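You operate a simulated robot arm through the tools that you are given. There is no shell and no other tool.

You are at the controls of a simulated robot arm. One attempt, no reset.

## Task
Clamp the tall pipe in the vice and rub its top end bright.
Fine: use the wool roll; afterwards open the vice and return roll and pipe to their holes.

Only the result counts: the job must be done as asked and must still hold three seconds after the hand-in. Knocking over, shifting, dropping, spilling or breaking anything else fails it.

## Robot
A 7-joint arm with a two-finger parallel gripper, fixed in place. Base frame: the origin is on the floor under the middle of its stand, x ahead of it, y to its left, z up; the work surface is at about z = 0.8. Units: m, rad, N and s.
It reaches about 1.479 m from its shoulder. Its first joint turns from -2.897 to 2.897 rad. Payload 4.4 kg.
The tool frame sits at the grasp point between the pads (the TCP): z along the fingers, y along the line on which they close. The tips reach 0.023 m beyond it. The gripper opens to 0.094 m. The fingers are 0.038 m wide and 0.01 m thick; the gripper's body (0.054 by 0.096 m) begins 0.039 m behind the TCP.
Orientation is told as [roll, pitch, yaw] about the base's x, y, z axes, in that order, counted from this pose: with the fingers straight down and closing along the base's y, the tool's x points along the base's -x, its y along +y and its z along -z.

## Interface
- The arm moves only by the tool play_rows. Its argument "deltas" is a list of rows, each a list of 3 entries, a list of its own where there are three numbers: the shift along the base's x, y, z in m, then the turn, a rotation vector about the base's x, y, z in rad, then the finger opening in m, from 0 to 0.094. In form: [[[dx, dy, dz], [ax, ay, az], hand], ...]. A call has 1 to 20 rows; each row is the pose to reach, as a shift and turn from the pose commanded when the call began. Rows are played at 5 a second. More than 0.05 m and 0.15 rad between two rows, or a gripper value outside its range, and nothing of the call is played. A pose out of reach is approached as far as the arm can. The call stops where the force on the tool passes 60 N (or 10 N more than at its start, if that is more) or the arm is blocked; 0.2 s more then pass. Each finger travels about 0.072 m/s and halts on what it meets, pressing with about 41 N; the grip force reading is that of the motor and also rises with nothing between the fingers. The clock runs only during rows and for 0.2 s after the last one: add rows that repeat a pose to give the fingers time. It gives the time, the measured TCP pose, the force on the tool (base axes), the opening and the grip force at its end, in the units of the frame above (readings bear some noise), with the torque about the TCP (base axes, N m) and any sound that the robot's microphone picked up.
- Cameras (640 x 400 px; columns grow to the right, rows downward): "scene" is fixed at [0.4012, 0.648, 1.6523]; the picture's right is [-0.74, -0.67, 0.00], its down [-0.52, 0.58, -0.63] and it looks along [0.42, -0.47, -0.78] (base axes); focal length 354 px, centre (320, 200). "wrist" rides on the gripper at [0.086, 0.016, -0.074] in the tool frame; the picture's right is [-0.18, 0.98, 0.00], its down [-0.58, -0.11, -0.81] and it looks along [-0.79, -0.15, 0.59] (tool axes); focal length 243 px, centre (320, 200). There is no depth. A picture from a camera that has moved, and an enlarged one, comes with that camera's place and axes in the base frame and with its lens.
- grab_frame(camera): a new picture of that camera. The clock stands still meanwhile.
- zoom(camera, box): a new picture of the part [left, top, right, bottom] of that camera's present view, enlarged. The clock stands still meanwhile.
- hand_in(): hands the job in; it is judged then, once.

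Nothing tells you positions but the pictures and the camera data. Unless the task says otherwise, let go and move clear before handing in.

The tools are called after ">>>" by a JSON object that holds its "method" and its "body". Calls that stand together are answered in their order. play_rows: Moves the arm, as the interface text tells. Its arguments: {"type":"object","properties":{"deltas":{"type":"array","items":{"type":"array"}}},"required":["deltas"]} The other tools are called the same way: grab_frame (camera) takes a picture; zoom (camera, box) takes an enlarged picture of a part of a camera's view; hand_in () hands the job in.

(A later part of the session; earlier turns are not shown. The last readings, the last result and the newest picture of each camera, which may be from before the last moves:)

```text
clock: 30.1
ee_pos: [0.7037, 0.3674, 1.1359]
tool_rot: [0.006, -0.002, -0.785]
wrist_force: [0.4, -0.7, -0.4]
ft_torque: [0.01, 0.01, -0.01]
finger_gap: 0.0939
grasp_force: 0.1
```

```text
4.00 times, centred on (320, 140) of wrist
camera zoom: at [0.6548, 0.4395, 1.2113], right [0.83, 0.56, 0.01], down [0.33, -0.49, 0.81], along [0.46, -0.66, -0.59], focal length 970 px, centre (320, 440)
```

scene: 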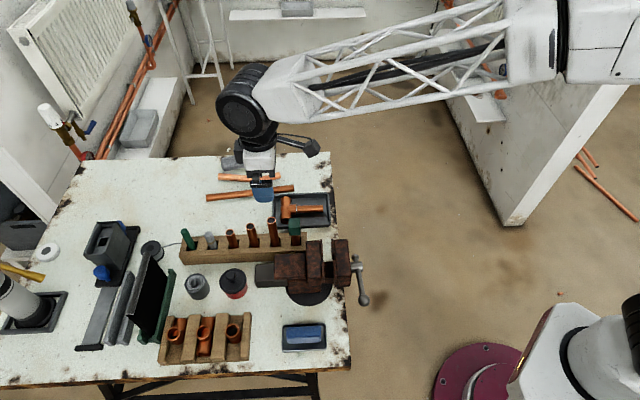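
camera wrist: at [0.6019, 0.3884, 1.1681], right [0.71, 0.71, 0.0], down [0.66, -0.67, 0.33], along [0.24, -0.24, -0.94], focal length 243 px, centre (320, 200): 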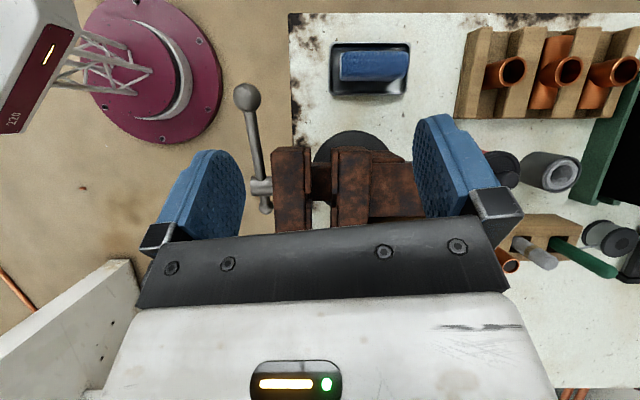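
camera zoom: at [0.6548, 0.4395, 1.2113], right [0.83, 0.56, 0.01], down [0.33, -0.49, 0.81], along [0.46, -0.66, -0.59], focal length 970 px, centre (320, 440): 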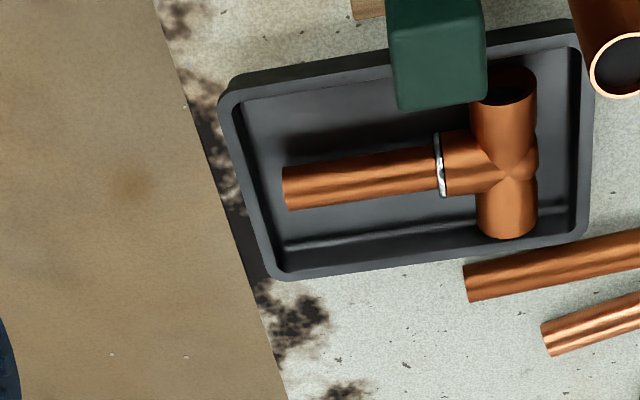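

A yaw step was too large. I'll resend it in smaller steps, first correcting a tiny residual tilt.

>>> {"method": "play_rows", "body": {"deltas": [[[0.0, 0.0, 0.0], [-0.0035, 0.0045, 0], 0.094], [[0.0, 0.0, 0.0], [-0.0035, 0.0045, 0], 0.094]]}}

>>> {"method": "play_rows", "body": {"deltas": [[[0.02, 0.0, 0.0], [0, 0, 0.14], 0.094], [[0.04, 0.0, 0.0], [0, 0, 0.28], 0.094], [[0.06, -0.003, 0.0], [0, 0, 0.42], 0.094], [[0.08, -0.006, 0.0], [0, 0, 0.56], 0.094], [[0.1, -0.009, 0.0], [0, 0, 0.7], 0.094], [[0.11, -0.011, 0.0], [0, 0, 0.84], 0.094], [[0.12, -0.012, 0.0], [0, 0, 0.98], 0.094], [[0.122, -0.0125, -0.0], [0, 0, 1.12], 0.094], [[0.122, -0.0125, -0.02], [0, 0, 1.26], 0.094], [[0.122, -0.0125, -0.04], [0, 0, 1.4], 0.094], [[0.122, -0.0125, -0.07], [0, 0, 1.54], 0.094], [[0.122, -0.0125, -0.1], [0, 0, 1.5708], 0.094], [[0.122, -0.0125, -0.1275], [0, 0, 1.5708], 0.094], [[0.122, -0.0125, -0.1275], [0, 0, 1.5708], 0.094]]}}

>>> {"method": "zoom", "body": {"camera": "wrist", "box": [270, 90, 370, 190]}}

```text
clock: 30.7
ee_pos: [0.7041, 0.3679, 1.1372]
tool_rot: [0.0, -0.001, -0.786]
wrist_force: [0.0, 0.1, 0.2]
ft_torque: [-0.02, 0.02, -0.01]
finger_gap: 0.0939
grasp_force: 0.0
```

```text
clock: 33.7
ee_pos: [0.8261, 0.3557, 1.0081]
tool_rot: [0.001, -0.002, 0.785]
wrist_force: [0.1, 0.4, 0.6]
ft_torque: [-0.01, -0.04, 0.0]
finger_gap: 0.0939
grasp_force: 0.1
```

```text
4.00 times, centred on (320, 140) of wrist
camera zoom: at [0.7536, 0.3053, 1.0834], right [-0.57, 0.82, 0.0], down [0.49, 0.33, 0.81], along [0.67, 0.46, -0.59], focal length 970 px, centre (320, 440)
```

zoom: 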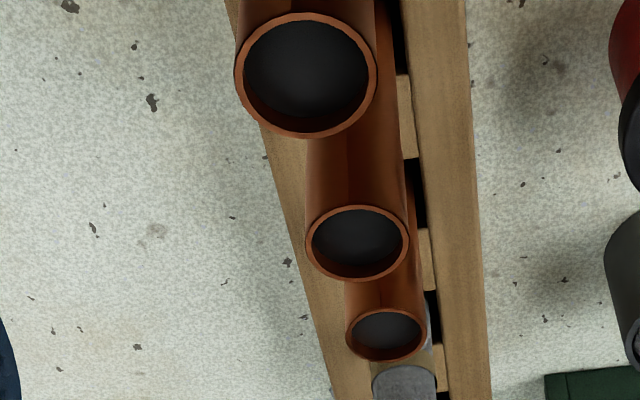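

The pipe centre is confirmed at (0.828, 0.3537). I'll descend around it with the fingers partly closed and grip it about 3 cm below the top.

>>> {"method": "play_rows", "body": {"deltas": [[[0.0023, -0.0011, 0.0], [0, 0, 0], 0.07], [[0.0023, -0.0011, -0.02], [0, 0, 0], 0.06], [[0.0023, -0.0011, -0.045], [0, 0, 0], 0.055], [[0.0023, -0.0011, -0.07], [0, 0, 0], 0.055], [[0.0023, -0.0011, -0.092], [0, 0, 0], 0.055], [[0.0023, -0.0011, -0.092], [0, 0, 0], 0.055]]}}

>>> {"method": "grab_frame", "body": {"camera": "wrist"}}

>>> {"method": "zoom", "body": {"camera": "scene", "box": [200, 180, 340, 280]}}

```text
clock: 35.1
ee_pos: [0.8289, 0.3555, 0.916]
tool_rot: [0.001, 0.001, 0.786]
wrist_force: [-0.4, -0.6, -0.1]
ft_torque: [0.02, -0.02, -0.03]
finger_gap: 0.0552
grasp_force: 0.1
```

```text
taken
camera wrist: at [0.7563, 0.3047, 0.9914], right [-0.57, 0.82, 0.0], down [0.49, 0.33, 0.81], along [0.67, 0.46, -0.59], focal length 243 px, centre (320, 200)
```

wrist: 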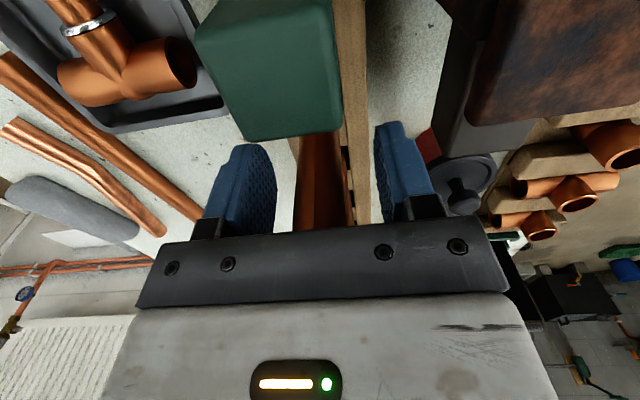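

```text
4.00 times, centred on (270, 230) of scene
camera zoom: at [0.4012, 0.648, 1.6523], right [-0.74, -0.67, 0.0], down [-0.52, 0.58, -0.63], along [0.42, -0.47, -0.78], focal length 1415 px, centre (520, 80)
```

zoom: 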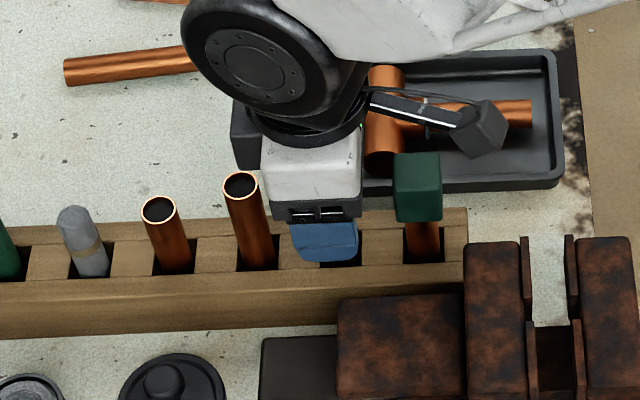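

The pipe is between the fingers. Closing on it now.

>>> {"method": "play_rows", "body": {"deltas": [[[0, 0, 0], [0, 0, 0], 0.04], [[0, 0, 0], [0, 0, 0], 0.025], [[0, 0, 0], [0, 0, 0], 0.015], [[0, 0, 0], [0, 0, 0], 0.015], [[0, 0, 0], [0, 0, 0], 0.015]]}}

```text
clock: 36.3
ee_pos: [0.8295, 0.3543, 0.9175]
tool_rot: [0.001, 0.0, 0.785]
wrist_force: [-0.1, -0.1, -0.1]
ft_torque: [0.02, 0.04, 0.0]
finger_gap: 0.0207
grasp_force: 41.4
```

Gripped at about 21 mm with no side load. I'll lift straight up, clear of everything.

>>> {"method": "play_rows", "body": {"deltas": [[[0, 0, 0.015], [0, 0, 0], 0.015], [[0, 0, 0.04], [0, 0, 0], 0.015], [[0, 0, 0.07], [0, 0, 0], 0.015], [[0, 0, 0.1], [0, 0, 0], 0.015], [[0, 0, 0.13], [0, 0, 0], 0.015], [[0, 0, 0.16], [0, 0, 0], 0.015], [[0, 0, 0.19], [0, 0, 0], 0.015], [[0, 0, 0.22], [0, 0, 0], 0.015], [[0, 0, 0.22], [0, 0, 0], 0.015]]}}

>>> {"method": "grab_frame", "body": {"camera": "scene"}}

>>> {"method": "grab_frame", "body": {"camera": "wrist"}}

>>> {"method": "zoom", "body": {"camera": "scene", "box": [200, 130, 340, 230]}}

```text
clock: 38.3
ee_pos: [0.8285, 0.3538, 1.1376]
tool_rot: [0.0, 0.0, 0.786]
wrist_force: [0.6, -0.2, -0.8]
ft_torque: [-0.02, 0.02, -0.01]
finger_gap: 0.021
grasp_force: 41.4
```

```text
taken
```

scene: 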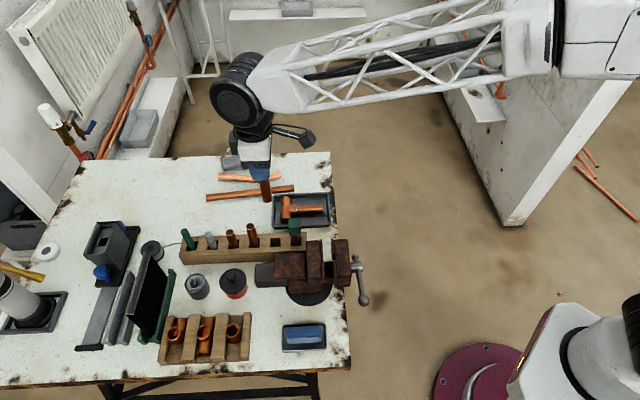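

```text
taken
camera wrist: at [0.7562, 0.3044, 1.2124], right [-0.57, 0.82, 0.0], down [0.49, 0.33, 0.81], along [0.67, 0.46, -0.59], focal length 243 px, centre (320, 200)
```

wrist: 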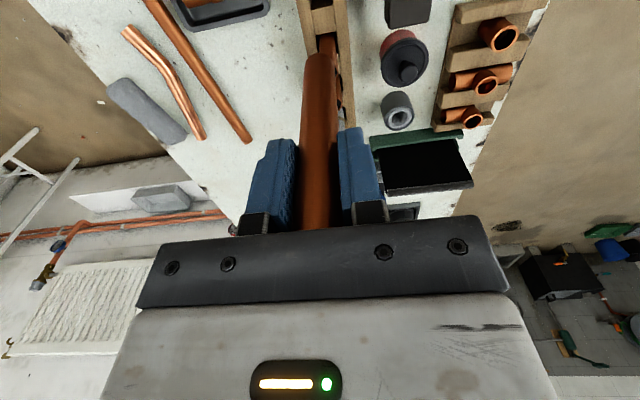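

```text
4.00 times, centred on (270, 180) of scene
camera zoom: at [0.4012, 0.648, 1.6523], right [-0.74, -0.67, 0.0], down [-0.52, 0.58, -0.63], along [0.42, -0.47, -0.78], focal length 1415 px, centre (520, 280)
```

zoom: 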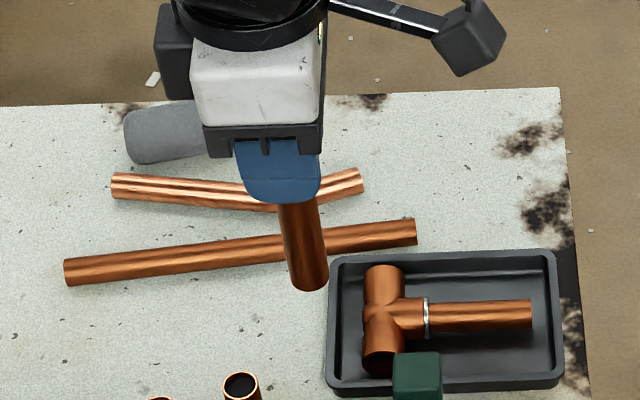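

The pipe hangs vertical and is about 0.142 m long, with its bottom 0.111 m below the TCP. I'll carry it over the jaw notch at height and check alignment.

>>> {"method": "play_rows", "body": {"deltas": [[[-0.03, -0.004, 0], [0, 0, 0], 0.015], [[-0.06, -0.008, 0], [0, 0, 0], 0.015], [[-0.09, -0.012, 0], [0, 0, 0], 0.015], [[-0.12, -0.017, 0], [0, 0, 0], 0.015], [[-0.15, -0.021, 0], [0, 0, 0], 0.015], [[-0.1663, -0.0235, 0], [0, 0, 0], 0.015], [[-0.1663, -0.0235, 0], [0, 0, 0], 0.015]]}}

>>> {"method": "grab_frame", "body": {"camera": "wrist"}}

>>> {"method": "zoom", "body": {"camera": "wrist", "box": [240, 0, 400, 100]}}

>>> {"method": "zoom", "body": {"camera": "scene", "box": [260, 180, 400, 280]}}

```text
clock: 39.9
ee_pos: [0.6628, 0.3309, 1.1377]
tool_rot: [0.001, 0.0, 0.785]
wrist_force: [-0.1, -0.3, -1.2]
ft_torque: [0.0, 0.03, -0.02]
finger_gap: 0.0206
grasp_force: 40.7
```

```text
taken
camera wrist: at [0.5898, 0.2809, 1.2119], right [-0.57, 0.82, 0.0], down [0.49, 0.33, 0.81], along [0.67, 0.46, -0.59], focal length 243 px, centre (320, 200)
```

wrist: 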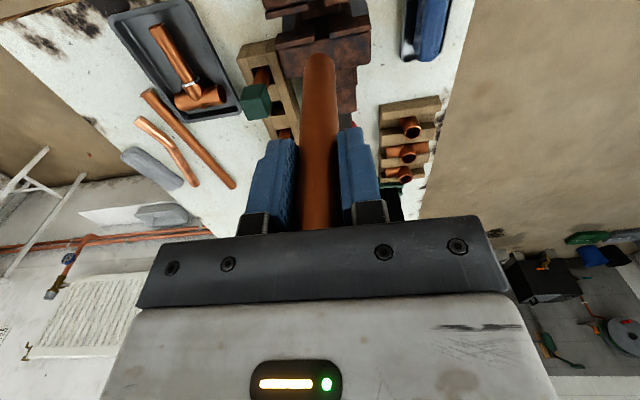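

```text
4.00 times, centred on (320, 50) of wrist
camera zoom: at [0.5898, 0.2809, 1.2119], right [-0.57, 0.82, 0.0], down [0.49, 0.33, 0.81], along [0.67, 0.46, -0.59], focal length 970 px, centre (320, 800)
```

zoom: 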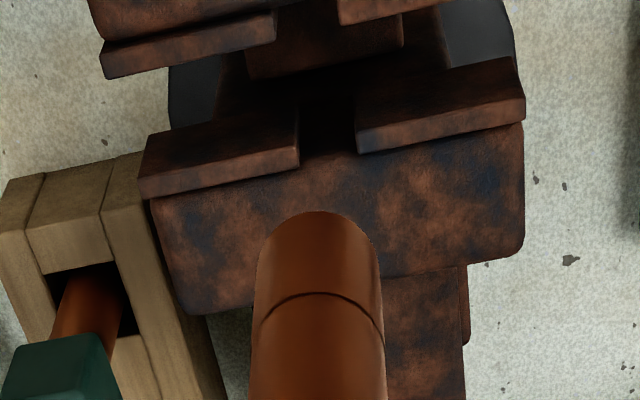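

```text
4.00 times, centred on (330, 230) of scene
camera zoom: at [0.4012, 0.648, 1.6523], right [-0.74, -0.67, 0.0], down [-0.52, 0.58, -0.63], along [0.42, -0.47, -0.78], focal length 1415 px, centre (280, 80)
```

zoom: 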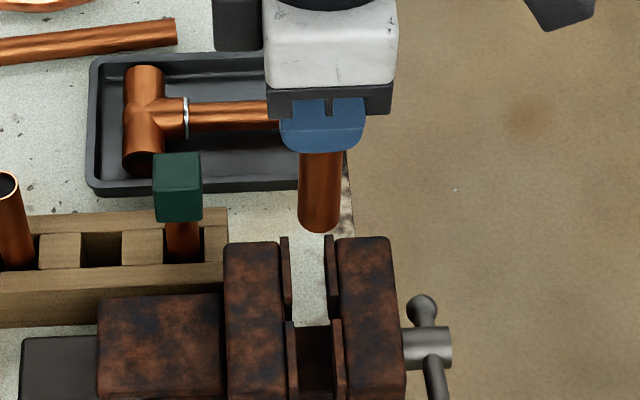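

Notch and pipe agree within a millimetre: B≈-0.2346, A≈0.7015. I'll lower the pipe into the notch in stages.

>>> {"method": "play_rows", "body": {"deltas": [[[0, 0, -0.03], [0, 0, 0], 0.015], [[0, 0, -0.06], [0, 0, 0], 0.015], [[0, 0, -0.08], [0, 0, 0], 0.015], [[0, 0, -0.095], [0, 0, 0], 0.015], [[0, 0, -0.11], [0, 0, 0], 0.015], [[0, 0, -0.125], [0, 0, 0], 0.015], [[0, 0, -0.125], [0, 0, 0], 0.015]]}}

>>> {"method": "zoom", "body": {"camera": "wrist", "box": [240, 0, 400, 100]}}

>>> {"method": "zoom", "body": {"camera": "scene", "box": [260, 200, 400, 300]}}

```text
clock: 41.5
ee_pos: [0.6626, 0.3307, 1.0124]
tool_rot: [0.0, -0.003, 0.785]
wrist_force: [-0.7, -0.1, -0.9]
ft_torque: [0.02, -0.02, -0.01]
finger_gap: 0.0209
grasp_force: 41.1
```

```text
4.00 times, centred on (320, 50) of wrist
camera zoom: at [0.5897, 0.2805, 1.0873], right [-0.57, 0.82, 0.0], down [0.49, 0.33, 0.81], along [0.67, 0.46, -0.59], focal length 970 px, centre (320, 800)
```

zoom: 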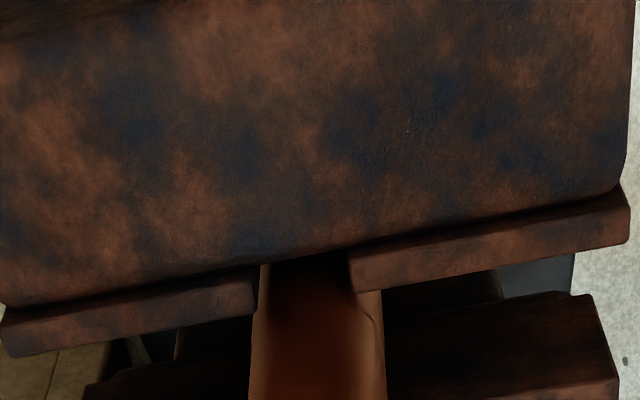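

```text
4.00 times, centred on (330, 250) of scene
camera zoom: at [0.4012, 0.648, 1.6523], right [-0.74, -0.67, 0.0], down [-0.52, 0.58, -0.63], along [0.42, -0.47, -0.78], focal length 1415 px, centre (280, 0)
```

zoom: 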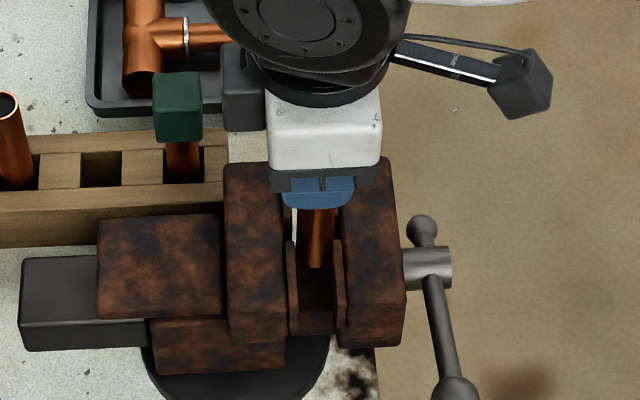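

The pipe is in the notch without contact. I'll lower it further in small steps, watching the force.

>>> {"method": "play_rows", "body": {"deltas": [[[0, 0, -0.008], [0, 0, 0], 0.015], [[0, 0, -0.016], [0, 0, 0], 0.015], [[0, 0, -0.022], [0, 0, 0], 0.015], [[0, 0, -0.022], [0, 0, 0], 0.015]]}}

```text
clock: 42.5
ee_pos: [0.6629, 0.3299, 0.9907]
tool_rot: [0.0, 0.0, 0.786]
wrist_force: [0.2, -0.2, -0.8]
ft_torque: [-0.05, -0.01, -0.01]
finger_gap: 0.0212
grasp_force: 41.1
```

>>> {"method": "play_rows", "body": {"deltas": [[[0, 0, -0.003], [0, 0, 0], 0.015], [[0, 0, -0.006], [0, 0, 0], 0.015], [[0, 0, -0.006], [0, 0, 0], 0.015]]}}

```text
clock: 43.3
ee_pos: [0.6621, 0.3299, 0.9835]
tool_rot: [-0.001, 0.0, 0.786]
wrist_force: [-0.4, -0.1, -0.9]
ft_torque: [0.0, 0.01, -0.02]
finger_gap: 0.021
grasp_force: 41.5
```

>>> {"method": "play_rows", "body": {"deltas": [[[0, 0, -0.002], [0, 0, 0], 0.015], [[0, 0, -0.004], [0, 0, 0], 0.015], [[0, 0, -0.004], [0, 0, 0], 0.015]]}}

```text
clock: 44.1
ee_pos: [0.6621, 0.3311, 0.98]
tool_rot: [-0.001, 0.001, 0.784]
wrist_force: [-0.4, 0.5, -1.0]
ft_torque: [-0.01, -0.02, -0.01]
finger_gap: 0.021
grasp_force: 41.2
```

>>> {"method": "play_rows", "body": {"deltas": [[[0, 0, -0.002], [0, 0, 0], 0.015], [[0, 0, -0.004], [0, 0, 0], 0.015], [[0, 0, -0.004], [0, 0, 0], 0.015]]}}

```text
clock: 44.9
ee_pos: [0.6629, 0.3315, 0.9788]
tool_rot: [-0.002, -0.005, 0.783]
wrist_force: [-1.3, -0.5, 29.2]
ft_torque: [0.0, 0.02, 0.01]
finger_gap: 0.0212
grasp_force: 40.9
```

The pipe has touched down on the beam (29 N). I'll ease off 2.5 mm and check before releasing.

>>> {"method": "play_rows", "body": {"deltas": [[[0, 0, 0.0022], [0, 0, 0], 0.015], [[0, 0, 0.0022], [0, 0, 0], 0.015]]}}

>>> {"method": "zoom", "body": {"camera": "scene", "box": [260, 200, 400, 300]}}

```text
clock: 45.5
ee_pos: [0.6625, 0.3304, 0.9781]
tool_rot: [0.001, 0.0, 0.785]
wrist_force: [5.0, 3.6, 15.2]
ft_torque: [0.38, -0.52, -0.01]
finger_gap: 0.021
grasp_force: 41.1
```

```text
4.00 times, centred on (330, 250) of scene
camera zoom: at [0.4012, 0.648, 1.6523], right [-0.74, -0.67, 0.0], down [-0.52, 0.58, -0.63], along [0.42, -0.47, -0.78], focal length 1415 px, centre (280, 0)
```

zoom: 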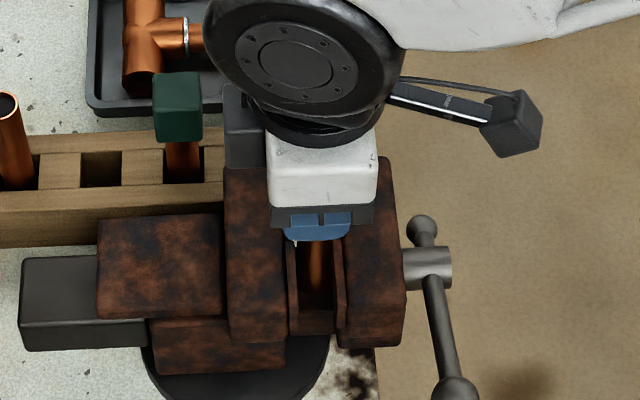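

>>> {"method": "play_rows", "body": {"deltas": [[[0, 0, 0.001], [0, 0, 0], 0.015], [[0, 0, 0.001], [0, 0, 0], 0.015]]}}

```text
clock: 46.1
ee_pos: [0.6619, 0.3303, 0.9781]
tool_rot: [-0.001, 0.0, 0.785]
wrist_force: [3.7, -0.4, 0.5]
ft_torque: [-0.03, -0.32, 0.02]
finger_gap: 0.0212
grasp_force: 41.3
```

The vertical load is near zero. I'll release the pipe gently and look at how it stands.

>>> {"method": "play_rows", "body": {"deltas": [[[0, 0, 0], [0, 0, 0], 0.024], [[0, 0, 0], [0, 0, 0], 0.03], [[0, 0, 0], [0, 0, 0], 0.04], [[0, 0, 0], [0, 0, 0], 0.055], [[0, 0, 0], [0, 0, 0], 0.055]]}}

>>> {"method": "grab_frame", "body": {"camera": "wrist"}}

>>> {"method": "zoom", "body": {"camera": "scene", "box": [260, 200, 400, 300]}}

```text
clock: 47.3
ee_pos: [0.6624, 0.3316, 0.9794]
tool_rot: [0.0, -0.001, 0.786]
wrist_force: [-0.1, -0.1, -0.2]
ft_torque: [-0.01, 0.0, 0.02]
finger_gap: 0.0551
grasp_force: 0.0
```

```text
taken
camera wrist: at [0.5898, 0.2807, 1.0539], right [-0.57, 0.82, 0.0], down [0.49, 0.33, 0.81], along [0.67, 0.46, -0.59], focal length 243 px, centre (320, 200)
```

wrist: 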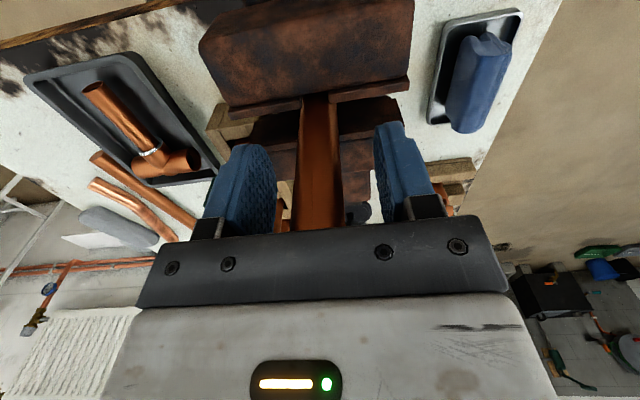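

```text
4.00 times, centred on (330, 250) of scene
camera zoom: at [0.4012, 0.648, 1.6523], right [-0.74, -0.67, 0.0], down [-0.52, 0.58, -0.63], along [0.42, -0.47, -0.78], focal length 1415 px, centre (280, 0)
```

zoom: 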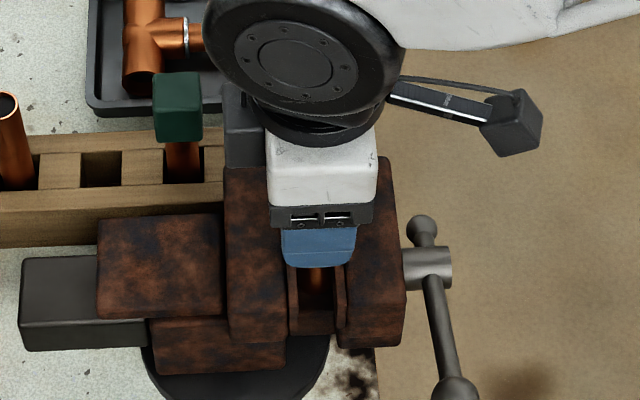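

The pipe stands on its own in the notch. I'll rise straight up and view it before going to the handle.

>>> {"method": "play_rows", "body": {"deltas": [[[0, 0, 0.02], [0, 0, 0], 0.06], [[0, 0, 0.05], [0, 0, 0], 0.07], [[0, 0, 0.09], [0, 0, 0], 0.08], [[0, 0, 0.13], [0, 0, 0], 0.094], [[0, 0, 0.13], [0, 0, 0], 0.094]]}}

>>> {"method": "zoom", "body": {"camera": "wrist", "box": [240, 0, 400, 160]}}

>>> {"method": "zoom", "body": {"camera": "scene", "box": [260, 180, 400, 300]}}

```text
clock: 48.5
ee_pos: [0.6614, 0.3305, 1.1112]
tool_rot: [-0.001, 0.001, 0.784]
wrist_force: [0.5, 1.1, -0.9]
ft_torque: [-0.01, 0.0, -0.02]
finger_gap: 0.0941
grasp_force: 0.1
```

```text
2.50 times, centred on (320, 80) of wrist
camera zoom: at [0.5888, 0.2812, 1.1848], right [-0.57, 0.82, 0.0], down [0.49, 0.33, 0.81], along [0.67, 0.46, -0.59], focal length 606 px, centre (320, 500)
```

zoom: 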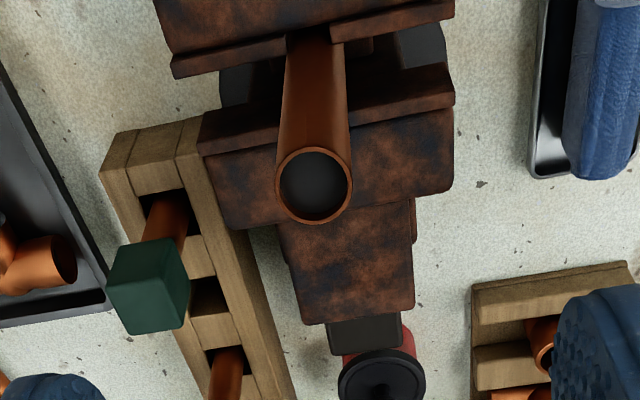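

```text
3.33 times, centred on (330, 240) of scene
camera zoom: at [0.4012, 0.648, 1.6523], right [-0.74, -0.67, 0.0], down [-0.52, 0.58, -0.63], along [0.42, -0.47, -0.78], focal length 1179 px, centre (287, 67)
```

zoom: 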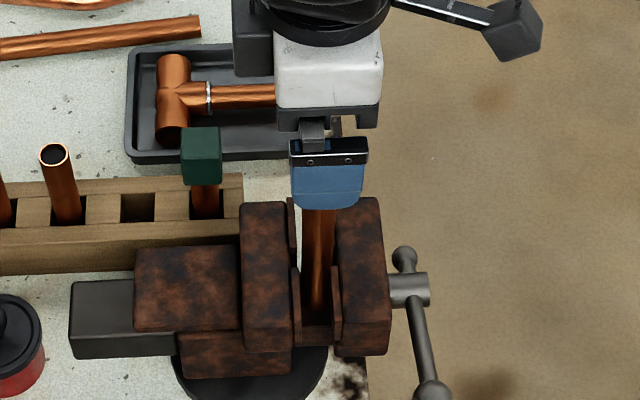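

The pipe stands upright. To keep the camera arm clear of the jaw on the far part of the handle arc, I'll approach the ball with the hand turned the other way round (yaw about +135°), testing that turn at height.

>>> {"method": "play_rows", "body": {"deltas": [[[-0.01, 0.0, 0.02], [0, 0, 0.14], 0.094], [[-0.02, 0.002, 0.03], [0, 0, 0.28], 0.094], [[-0.035, 0.004, 0.03], [0, 0, 0.42], 0.094], [[-0.05, 0.006, 0.03], [0, 0, 0.56], 0.094], [[-0.065, 0.008, 0.03], [0, 0, 0.7], 0.094], [[-0.08, 0.01, 0.03], [0, 0, 0.84], 0.094], [[-0.095, 0.012, 0.03], [0, 0, 0.98], 0.094], [[-0.105, 0.014, 0.03], [0, 0, 1.12], 0.094], [[-0.115, 0.016, 0.03], [0, 0, 1.26], 0.094], [[-0.1208, 0.0183, 0.03], [0, 0, 1.4], 0.094], [[-0.1208, 0.0183, 0.02], [0, 0, 1.52], 0.094], [[-0.1208, 0.0183, 0.0], [0, 0, 1.5708], 0.094], [[-0.1208, 0.0183, 0.0], [0, 0, 1.5708], 0.094]]}}

>>> {"method": "grab_frame", "body": {"camera": "wrist"}}

>>> {"method": "grab_frame", "body": {"camera": "scene"}}

```text
clock: 51.3
ee_pos: [0.5414, 0.3479, 1.1103]
tool_rot: [0.001, -0.001, 2.358]
wrist_force: [-0.1, 0.2, -0.2]
ft_torque: [-0.02, -0.01, -0.01]
finger_gap: 0.0938
grasp_force: 0.1
```

```text
taken
camera wrist: at [0.5915, 0.2759, 1.184], right [-0.82, -0.57, 0.0], down [-0.33, 0.49, 0.81], along [-0.46, 0.67, -0.59], focal length 243 px, centre (320, 200)
```

wrist: 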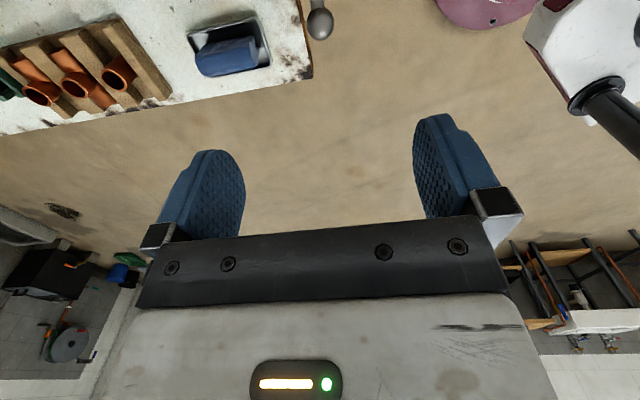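

```text
taken
```

scene: 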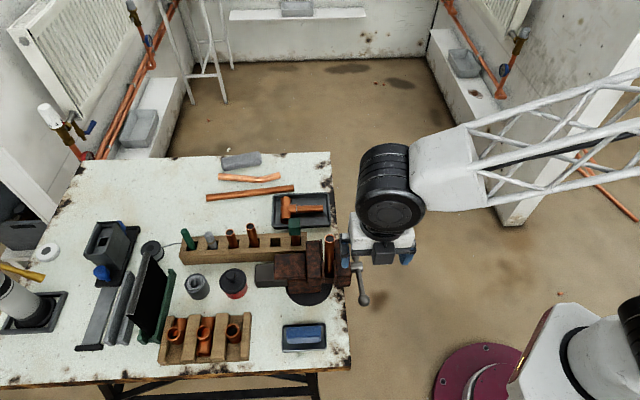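

The turn is reachable and the ball is in line with the gripper. I'll descend and grip it.

>>> {"method": "play_rows", "body": {"deltas": [[[-0.001, 0.001, -0.04], [0, 0, 0], 0.094], [[-0.0013, 0.0013, -0.08], [0, 0, 0], 0.08], [[-0.0013, 0.0013, -0.12], [0, 0, 0], 0.07], [[-0.0013, 0.0013, -0.15], [0, 0, 0], 0.06], [[-0.0013, 0.0013, -0.175], [0, 0, 0], 0.05], [[-0.0013, 0.0013, -0.198], [0, 0, 0], 0.05], [[-0.0013, 0.0013, -0.198], [0, 0, 0], 0.05]]}}

>>> {"method": "grab_frame", "body": {"camera": "wrist"}}

```text
clock: 52.9
ee_pos: [0.54, 0.3508, 0.9117]
tool_rot: [0.0, 0.0, 2.357]
wrist_force: [0.1, 0.1, -0.2]
ft_torque: [0.04, 0.01, 0.04]
finger_gap: 0.05
grasp_force: 0.0
```

```text
taken
camera wrist: at [0.5905, 0.2769, 0.9861], right [-0.82, -0.57, 0.0], down [-0.33, 0.49, 0.81], along [-0.46, 0.67, -0.59], focal length 243 px, centre (320, 200)
```

wrist: 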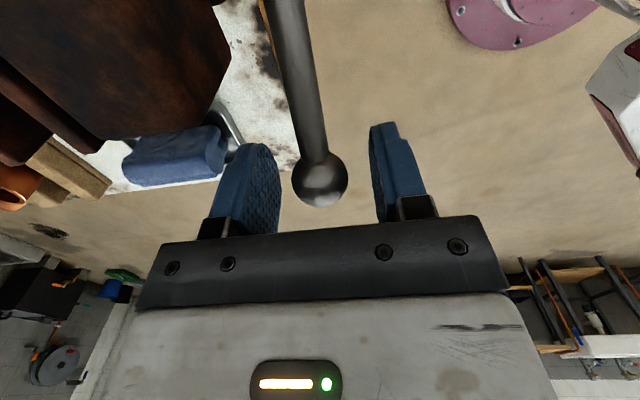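

>>> {"method": "play_rows", "body": {"deltas": [[[0, 0, 0], [0, 0, 0], 0.035], [[0, 0, 0], [0, 0, 0], 0.02], [[0, 0, 0], [0, 0, 0], 0.02], [[0, 0, 0], [0, 0, 0], 0.02]]}}

```text
clock: 53.9
ee_pos: [0.5407, 0.3503, 0.9112]
tool_rot: [0.0, -0.001, 2.355]
wrist_force: [-1.7, -1.9, 0.5]
ft_torque: [0.03, 0.0, -0.02]
finger_gap: 0.0259
grasp_force: 45.1
```

The ball is gripped cleanly. I'll sweep it up to the top of the arc, following the jaw's travel.

>>> {"method": "play_rows", "body": {"deltas": [[[0.0022, -0.002, 0.0085], [0, 0, 0], 0.02], [[0.005, -0.0045, 0.0166], [0, 0, 0], 0.02], [[0.0083, -0.0076, 0.0245], [0, 0, 0], 0.02], [[0.0119, -0.011, 0.0319], [0, 0, 0], 0.02], [[0.0161, -0.015, 0.0388], [0, 0, 0], 0.02], [[0.0207, -0.0193, 0.0452], [0, 0, 0], 0.02], [[0.0257, -0.024, 0.0511], [0, 0, 0], 0.02], [[0.031, -0.029, 0.0563], [0, 0, 0], 0.02], [[0.0365, -0.0344, 0.0608], [0, 0, 0], 0.02], [[0.0424, -0.04, 0.0647], [0, 0, 0], 0.02], [[0.0485, -0.0458, 0.0678], [0, 0, 0], 0.02], [[0.0547, -0.0518, 0.0702], [0, 0, 0], 0.02], [[0.0611, -0.058, 0.0719], [0, 0, 0], 0.02], [[0.0675, -0.0641, 0.0727], [0, 0, 0], 0.02], [[0.0714, -0.0679, 0.0729], [0, 0, 0], 0.02], [[0.0714, -0.0679, 0.0729], [0, 0, 0], 0.02]]}}

>>> {"method": "zoom", "body": {"camera": "scene", "box": [260, 200, 400, 300]}}

>>> {"method": "grab_frame", "body": {"camera": "wrist"}}

```text
clock: 57.3
ee_pos: [0.6118, 0.2829, 0.9836]
tool_rot: [-0.001, 0.0, 2.357]
wrist_force: [-11.5, -8.5, -1.1]
ft_torque: [0.08, 0.07, 0.27]
finger_gap: 0.0265
grasp_force: 44.7
```

```text
4.00 times, centred on (330, 250) of scene
camera zoom: at [0.4012, 0.648, 1.6523], right [-0.74, -0.67, 0.0], down [-0.52, 0.58, -0.63], along [0.42, -0.47, -0.78], focal length 1415 px, centre (280, 0)
```

zoom: 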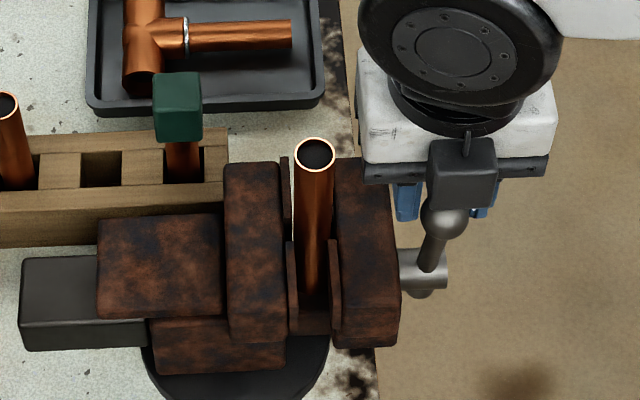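

```text
taken
camera wrist: at [0.6615, 0.2095, 1.0588], right [-0.83, -0.56, 0.0], down [-0.33, 0.49, 0.81], along [-0.46, 0.67, -0.59], focal length 243 px, centre (320, 200)
```

wrist: 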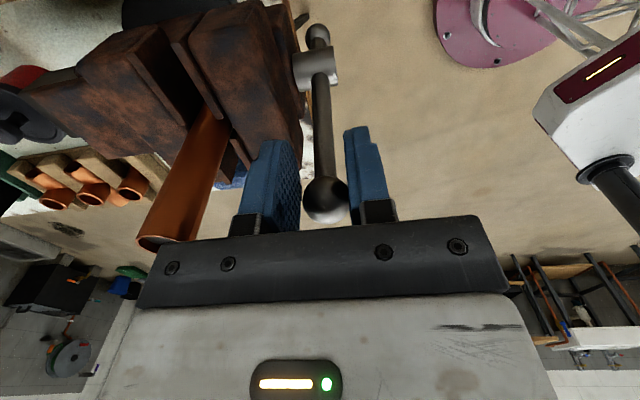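

The pitch works out at about 9.5–10 mm per turn. I'll continue over the top to about 160°, watching the force and pipe.

>>> {"method": "play_rows", "body": {"deltas": [[[0.0061, -0.0066, -0.0004], [0, 0, 0], 0.02], [[0.0125, -0.0128, -0.0016], [0, 0, 0], 0.02], [[0.0188, -0.019, -0.0035], [0, 0, 0], 0.02], [[0.0249, -0.0249, -0.0062], [0, 0, 0], 0.02], [[0.0309, -0.0306, -0.0097], [0, 0, 0], 0.02], [[0.0366, -0.0362, -0.0138], [0, 0, 0], 0.02], [[0.0421, -0.0415, -0.0186], [0, 0, 0], 0.02], [[0.0472, -0.0464, -0.0241], [0, 0, 0], 0.02], [[0.052, -0.051, -0.0302], [0, 0, 0], 0.02], [[0.0564, -0.0552, -0.0368], [0, 0, 0], 0.02], [[0.0604, -0.059, -0.0439], [0, 0, 0], 0.02], [[0.0639, -0.0623, -0.0515], [0, 0, 0], 0.02], [[0.0669, -0.0651, -0.0595], [0, 0, 0], 0.02], [[0.0694, -0.0675, -0.0678], [0, 0, 0], 0.02], [[0.0694, -0.0675, -0.0678], [0, 0, 0], 0.02]]}}

>>> {"method": "zoom", "body": {"camera": "scene", "box": [260, 200, 400, 300]}}

>>> {"method": "grab_frame", "body": {"camera": "wrist"}}

```text
clock: 60.5
ee_pos: [0.682, 0.2153, 0.917]
tool_rot: [0.0, 0.0, 2.357]
wrist_force: [-0.3, 0.5, 0.3]
ft_torque: [0.0, -0.03, 0.01]
finger_gap: 0.02
grasp_force: 0.0
```

```text
4.00 times, centred on (330, 250) of scene
camera zoom: at [0.4012, 0.648, 1.6523], right [-0.74, -0.67, 0.0], down [-0.52, 0.58, -0.63], along [0.42, -0.47, -0.78], focal length 1415 px, centre (280, 0)
```

zoom: 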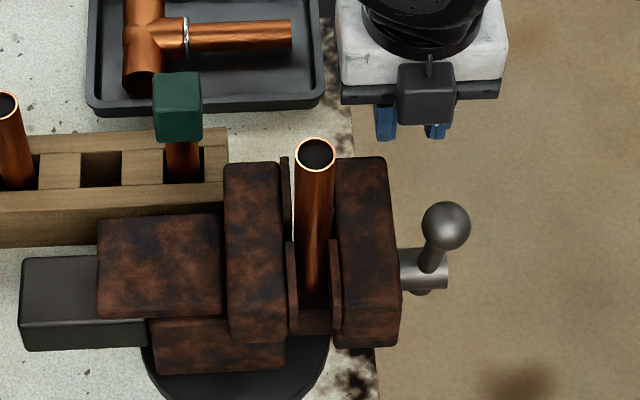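

```text
taken
camera wrist: at [0.7308, 0.1419, 0.9914], right [-0.82, -0.57, 0.0], down [-0.33, 0.49, 0.81], along [-0.46, 0.67, -0.59], focal length 243 px, centre (320, 200)
```

wrist: 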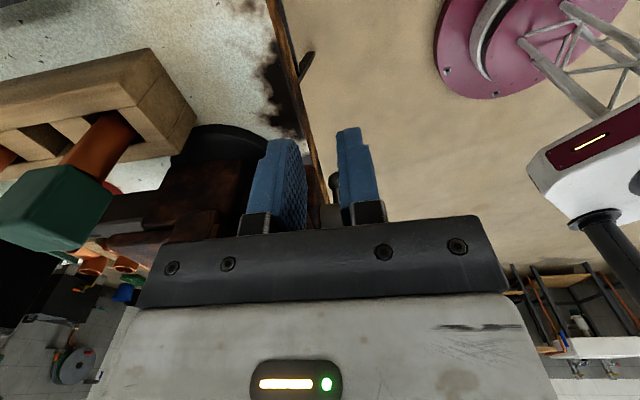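

The ball slipped out of the grip just past the top, so the handle stays at roughly 95°. I'll rise and look down at the jaws to see how much clearance is left around the pipe.

>>> {"method": "play_rows", "body": {"deltas": [[[0, 0, 0.04], [0, 0, 0], 0.04], [[0, 0, 0.08], [0, 0, 0], 0.06], [[0, 0, 0.12], [-0.1, -0.068, 0], 0.094], [[0.0, 0.02, 0.14], [-0.2, -0.137, 0], 0.094], [[0.003, 0.04, 0.14], [-0.3, -0.206, 0], 0.094], [[0.006, 0.06, 0.14], [-0.4, -0.274, 0], 0.094], [[0.0098, 0.071, 0.14], [-0.4947, -0.3395, 0], 0.094], [[0.0098, 0.071, 0.14], [-0.4947, -0.3395, 0], 0.094]]}}

>>> {"method": "grab_frame", "body": {"camera": "wrist"}}

>>> {"method": "zoom", "body": {"camera": "wrist", "box": [240, 120, 400, 220]}}

```text
clock: 62.3
ee_pos: [0.6912, 0.2855, 1.0558]
tool_rot: [0.125, 0.587, 2.393]
wrist_force: [-0.2, -0.5, 0.1]
ft_torque: [0.0, 0.03, 0.0]
finger_gap: 0.0941
grasp_force: 0.1
```

```text
taken
camera wrist: at [0.7081, 0.2604, 1.1673], right [-0.82, -0.57, 0.0], down [-0.53, 0.78, 0.33], along [-0.19, 0.27, -0.94], focal length 243 px, centre (320, 200)
```

wrist: 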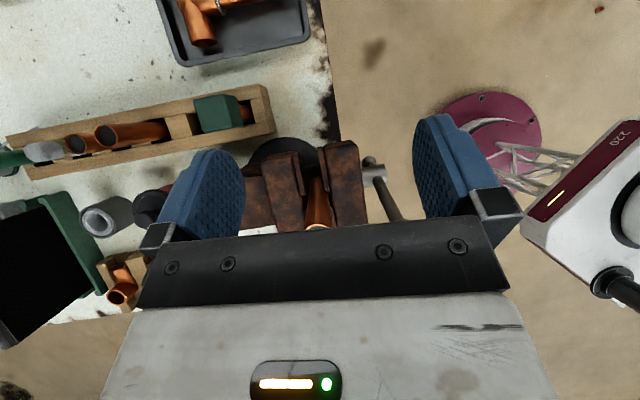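

```text
4.00 times, centred on (320, 170) of wrist
camera zoom: at [0.7081, 0.2604, 1.1673], right [-0.82, -0.57, 0.0], down [-0.53, 0.78, 0.33], along [-0.19, 0.27, -0.94], focal length 970 px, centre (320, 320)
```

zoom: 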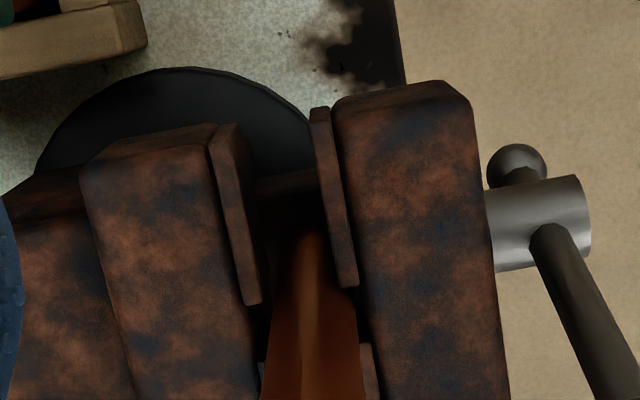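

The handle actually stopped at about 75°, and the top view suggests the pipe may already be touching the jaws. I'll zoom in to check.

>>> {"method": "zoom", "body": {"camera": "scene", "box": [310, 230, 380, 290]}}

>>> {"method": "zoom", "body": {"camera": "wrist", "box": [280, 160, 360, 235]}}

```text
6.67 times, centred on (345, 260) of scene
camera zoom: at [0.4012, 0.648, 1.6523], right [-0.74, -0.67, 0.0], down [-0.52, 0.58, -0.63], along [0.42, -0.47, -0.78], focal length 2358 px, centre (153, -200)
```

zoom: 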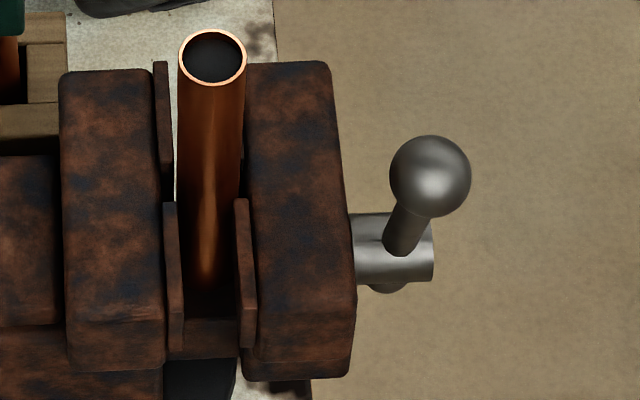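

```text
5.33 times, centred on (320, 198) of wrist
camera zoom: at [0.7081, 0.2604, 1.1673], right [-0.82, -0.57, 0.0], down [-0.53, 0.78, 0.33], along [-0.19, 0.27, -0.94], focal length 1294 px, centre (320, 213)
```

zoom: 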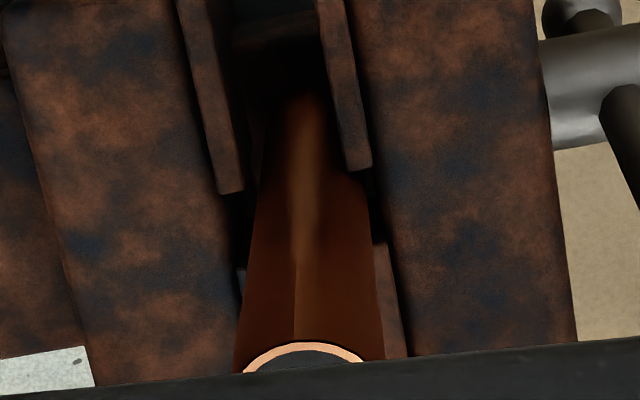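

The plates look 18–19 mm apart, so the pipe may be only just touching or not yet clamped. I'll re-grip the ball with the pads closing tangentially and the hand turning with the bar, so the push is positive instead of frictional.

>>> {"method": "play_rows", "body": {"deltas": [[[0, 0, 0.04], [0.1, 0.068, 0], 0.094], [[0, 0, 0.07], [0.2, 0.137, 0], 0.094], [[0, 0, 0.09], [0.3, 0.206, 0], 0.094], [[0, 0, 0.09], [0.4, 0.274, 0], 0.094], [[0, 0, 0.09], [0.4947, 0.3395, 0], 0.094], [[0, 0, 0.09], [0.4947, 0.3395, 0], 0.094]]}}

>>> {"method": "play_rows", "body": {"deltas": [[[-0.01, 0.002, 0], [0, 0, -0.14], 0.094], [[-0.02, 0.004, 0], [0, 0, -0.28], 0.094], [[-0.03, 0.006, 0], [0, 0, -0.42], 0.094], [[-0.04, 0.008, 0], [0, 0, -0.56], 0.094], [[-0.05, 0.01, 0], [0, 0, -0.7], 0.094], [[-0.06, 0.012, 0], [0, 0, -0.84], 0.094], [[-0.07, 0.013, 0], [0, 0, -0.98], 0.094], [[-0.08, 0.014, 0], [0, 0, -1.12], 0.094], [[-0.09, 0.015, 0], [0, 0, -1.26], 0.094], [[-0.1, 0.015, -0.01], [0, 0, -1.4], 0.094], [[-0.1, 0.015, -0.02], [0, 0, -1.52], 0.094], [[-0.1, 0.015, -0.03], [0, 0, -1.5708], 0.094], [[-0.1, 0.015, -0.03], [0, 0, -1.5708], 0.094]]}}

>>> {"method": "grab_frame", "body": {"camera": "wrist"}}

>>> {"method": "zoom", "body": {"camera": "wrist", "box": [240, 0, 400, 160]}}

```text
clock: 63.7
ee_pos: [0.6918, 0.2857, 1.1465]
tool_rot: [0.0, -0.001, 2.356]
wrist_force: [0.5, 0.2, 0.4]
ft_torque: [0.02, 0.01, 0.0]
finger_gap: 0.0941
grasp_force: 0.0
```

```text
clock: 66.5
ee_pos: [0.592, 0.3008, 1.1169]
tool_rot: [0.0, 0.0, 0.785]
wrist_force: [0.4, -0.1, -0.5]
ft_torque: [-0.01, -0.02, 0.0]
finger_gap: 0.0941
grasp_force: 0.0
```

```text
taken
camera wrist: at [0.5188, 0.2509, 1.1908], right [-0.56, 0.83, 0.0], down [0.49, 0.33, 0.81], along [0.67, 0.46, -0.59], focal length 243 px, centre (320, 200)
```

wrist: 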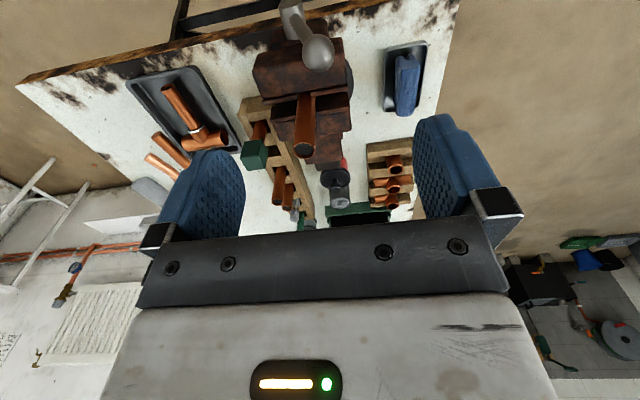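

```text
2.50 times, centred on (320, 80) of wrist
camera zoom: at [0.5188, 0.2509, 1.1908], right [-0.56, 0.83, 0.0], down [0.49, 0.33, 0.81], along [0.67, 0.46, -0.59], focal length 606 px, centre (320, 500)
```

zoom: 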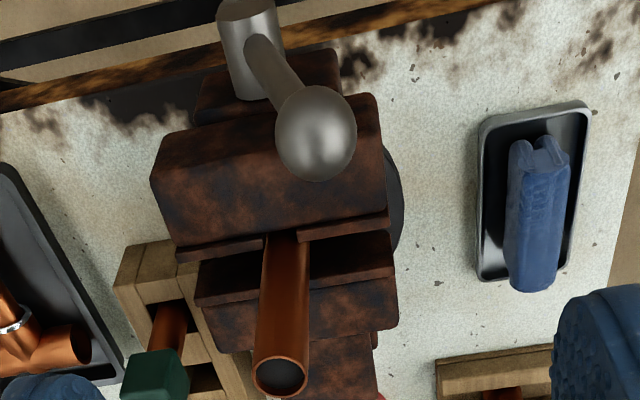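

The handle ball is confirmed at about 74°. I'll tilt the hand to line up with the bar, approach radially and grip it tangentially.

>>> {"method": "play_rows", "body": {"deltas": [[[-0.007, 0.007, -0.02], [-0.0987, -0.0987, 0], 0.08], [[-0.0143, 0.0148, -0.0604], [-0.1975, -0.1975, 0], 0.06], [[-0.0143, 0.0148, -0.0604], [-0.1975, -0.1975, 0], 0.055], [[-0.0066, 0.007, -0.099], [-0.1975, -0.1975, 0], 0.055], [[0.0012, -0.0007, -0.1374], [-0.1975, -0.1975, 0], 0.055], [[0.0012, -0.0007, -0.1374], [-0.1975, -0.1975, 0], 0.055]]}}

>>> {"method": "grab_frame", "body": {"camera": "wrist"}}

>>> {"method": "zoom", "body": {"camera": "scene", "box": [300, 200, 400, 280]}}

```text
clock: 67.9
ee_pos: [0.5921, 0.2992, 0.9786]
tool_rot: [-0.279, -0.002, 0.785]
wrist_force: [1.1, 0.7, 0.0]
ft_torque: [-0.04, 0.01, 0.01]
finger_gap: 0.0548
grasp_force: 0.1
```

```text
taken
camera wrist: at [0.5057, 0.2639, 1.046], right [-0.54, 0.8, -0.27], down [0.33, 0.49, 0.81], along [0.78, 0.34, -0.53], focal length 243 px, centre (320, 200)
```

wrist: 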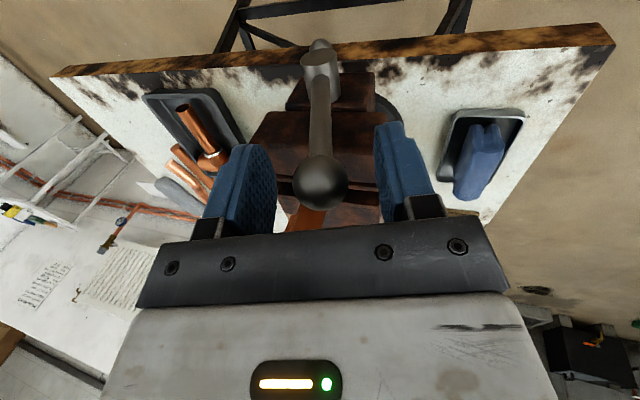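

```text
5.00 times, centred on (350, 240) of scene
camera zoom: at [0.4012, 0.648, 1.6523], right [-0.74, -0.67, 0.0], down [-0.52, 0.58, -0.63], along [0.42, -0.47, -0.78], focal length 1769 px, centre (170, 0)
```

zoom: 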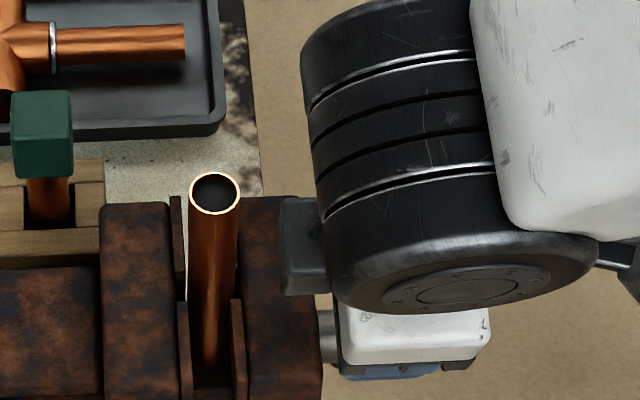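

The bar is lined up with the fingers and the ball is centred. I'll close and then turn in small steps.

>>> {"method": "play_rows", "body": {"deltas": [[[0, 0, 0], [0, 0, 0], 0.04], [[0, 0, 0], [0, 0, 0], 0.02], [[0, 0, 0], [0, 0, 0], 0.02], [[0, 0, 0], [0, 0, 0], 0.02]]}}

```text
clock: 68.9
ee_pos: [0.5924, 0.3006, 0.9787]
tool_rot: [-0.277, 0.001, 0.786]
wrist_force: [2.0, -0.3, -1.9]
ft_torque: [0.06, -0.11, 0.01]
finger_gap: 0.0261
grasp_force: 45.4
```

>>> {"method": "play_rows", "body": {"deltas": [[[0.0037, -0.0035, 0.0013], [0.037, 0.037, 0], 0.02], [[0.0074, -0.0072, 0.0023], [0.074, 0.074, 0], 0.02], [[0.0074, -0.0072, 0.0023], [0.074, 0.074, 0], 0.02]]}}

```text
clock: 69.7
ee_pos: [0.5996, 0.2927, 0.9817]
tool_rot: [-0.176, 0.0, 0.784]
wrist_force: [-0.5, -0.5, -4.5]
ft_torque: [-0.2, 0.33, -0.03]
finger_gap: 0.0264
grasp_force: 45.0
```

The handle keeps turning freely past 80°, so there was no wall; it was grip slip. Continuing to about 112°.

>>> {"method": "play_rows", "body": {"deltas": [[[0.0048, -0.0047, 0.0009], [0.0469, 0.0469, 0], 0.02], [[0.0098, -0.0095, 0.0014], [0.0963, 0.0963, 0], 0.02], [[0.0149, -0.0145, 0.0014], [0.1456, 0.1456, 0], 0.02], [[0.0199, -0.0194, 0.0009], [0.195, 0.195, 0], 0.02], [[0.0199, -0.0194, 0.0009], [0.195, 0.195, 0], 0.02]]}}

>>> {"method": "zoom", "body": {"camera": "scene", "box": [300, 200, 400, 280]}}

>>> {"method": "grab_frame", "body": {"camera": "wrist"}}

```text
clock: 70.9
ee_pos: [0.6197, 0.2735, 0.9827]
tool_rot: [0.102, -0.001, 0.785]
wrist_force: [-1.0, -3.8, 5.5]
ft_torque: [-0.07, -0.24, -0.01]
finger_gap: 0.0262
grasp_force: 45.5
```

```text
5.00 times, centred on (350, 240) of scene
camera zoom: at [0.4012, 0.648, 1.6523], right [-0.74, -0.67, 0.0], down [-0.52, 0.58, -0.63], along [0.42, -0.47, -0.78], focal length 1769 px, centre (170, 0)
```

zoom: 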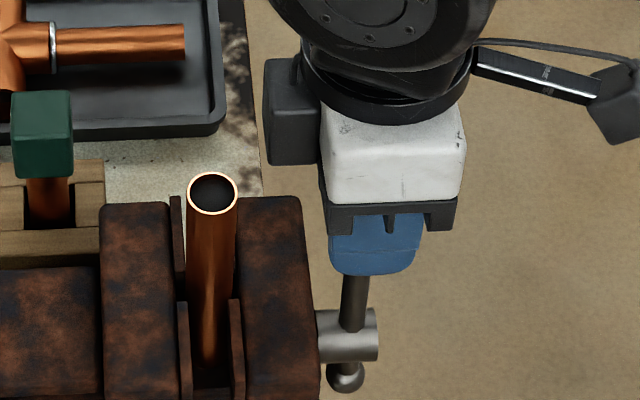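

```text
taken
camera wrist: at [0.5528, 0.2183, 1.0582], right [-0.56, 0.82, 0.1], down [0.54, 0.28, 0.79], along [0.62, 0.5, -0.6], focal length 243 px, centre (320, 200)
```

wrist: 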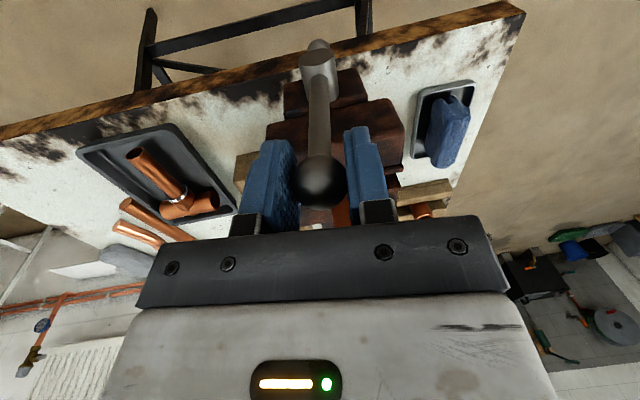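

>>> {"method": "play_rows", "body": {"deltas": [[[0.005, -0.0049, -0.001], [0.0494, 0.0494, 0], 0.02], [[0.01, -0.0097, -0.0024], [0.0987, 0.0987, 0], 0.02], [[0.0148, -0.0144, -0.0044], [0.1481, 0.1481, 0], 0.02], [[0.0196, -0.019, -0.0068], [0.1975, 0.1975, 0], 0.02], [[0.0243, -0.0235, -0.0097], [0.2468, 0.2468, 0], 0.02], [[0.0243, -0.0235, -0.0097], [0.2468, 0.2468, 0], 0.02]]}}

>>> {"method": "zoom", "body": {"camera": "scene", "box": [300, 200, 400, 280]}}

```text
clock: 72.3
ee_pos: [0.6437, 0.251, 0.9737]
tool_rot: [0.45, -0.002, 0.784]
wrist_force: [13.9, 3.6, 13.6]
ft_torque: [0.04, -0.14, -0.02]
finger_gap: 0.0264
grasp_force: 45.2
```

```text
5.00 times, centred on (350, 240) of scene
camera zoom: at [0.4012, 0.648, 1.6523], right [-0.74, -0.67, 0.0], down [-0.52, 0.58, -0.63], along [0.42, -0.47, -0.78], focal length 1769 px, centre (170, 0)
```

zoom: 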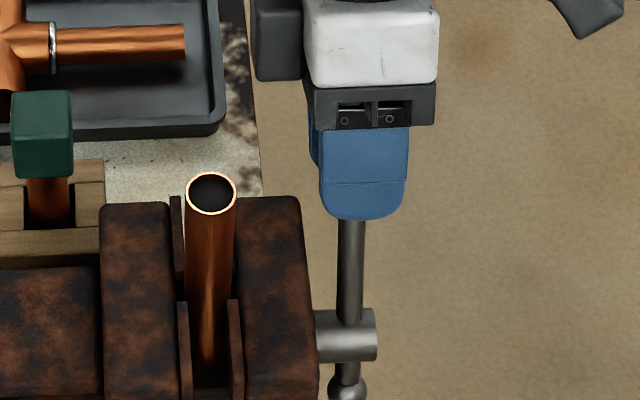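

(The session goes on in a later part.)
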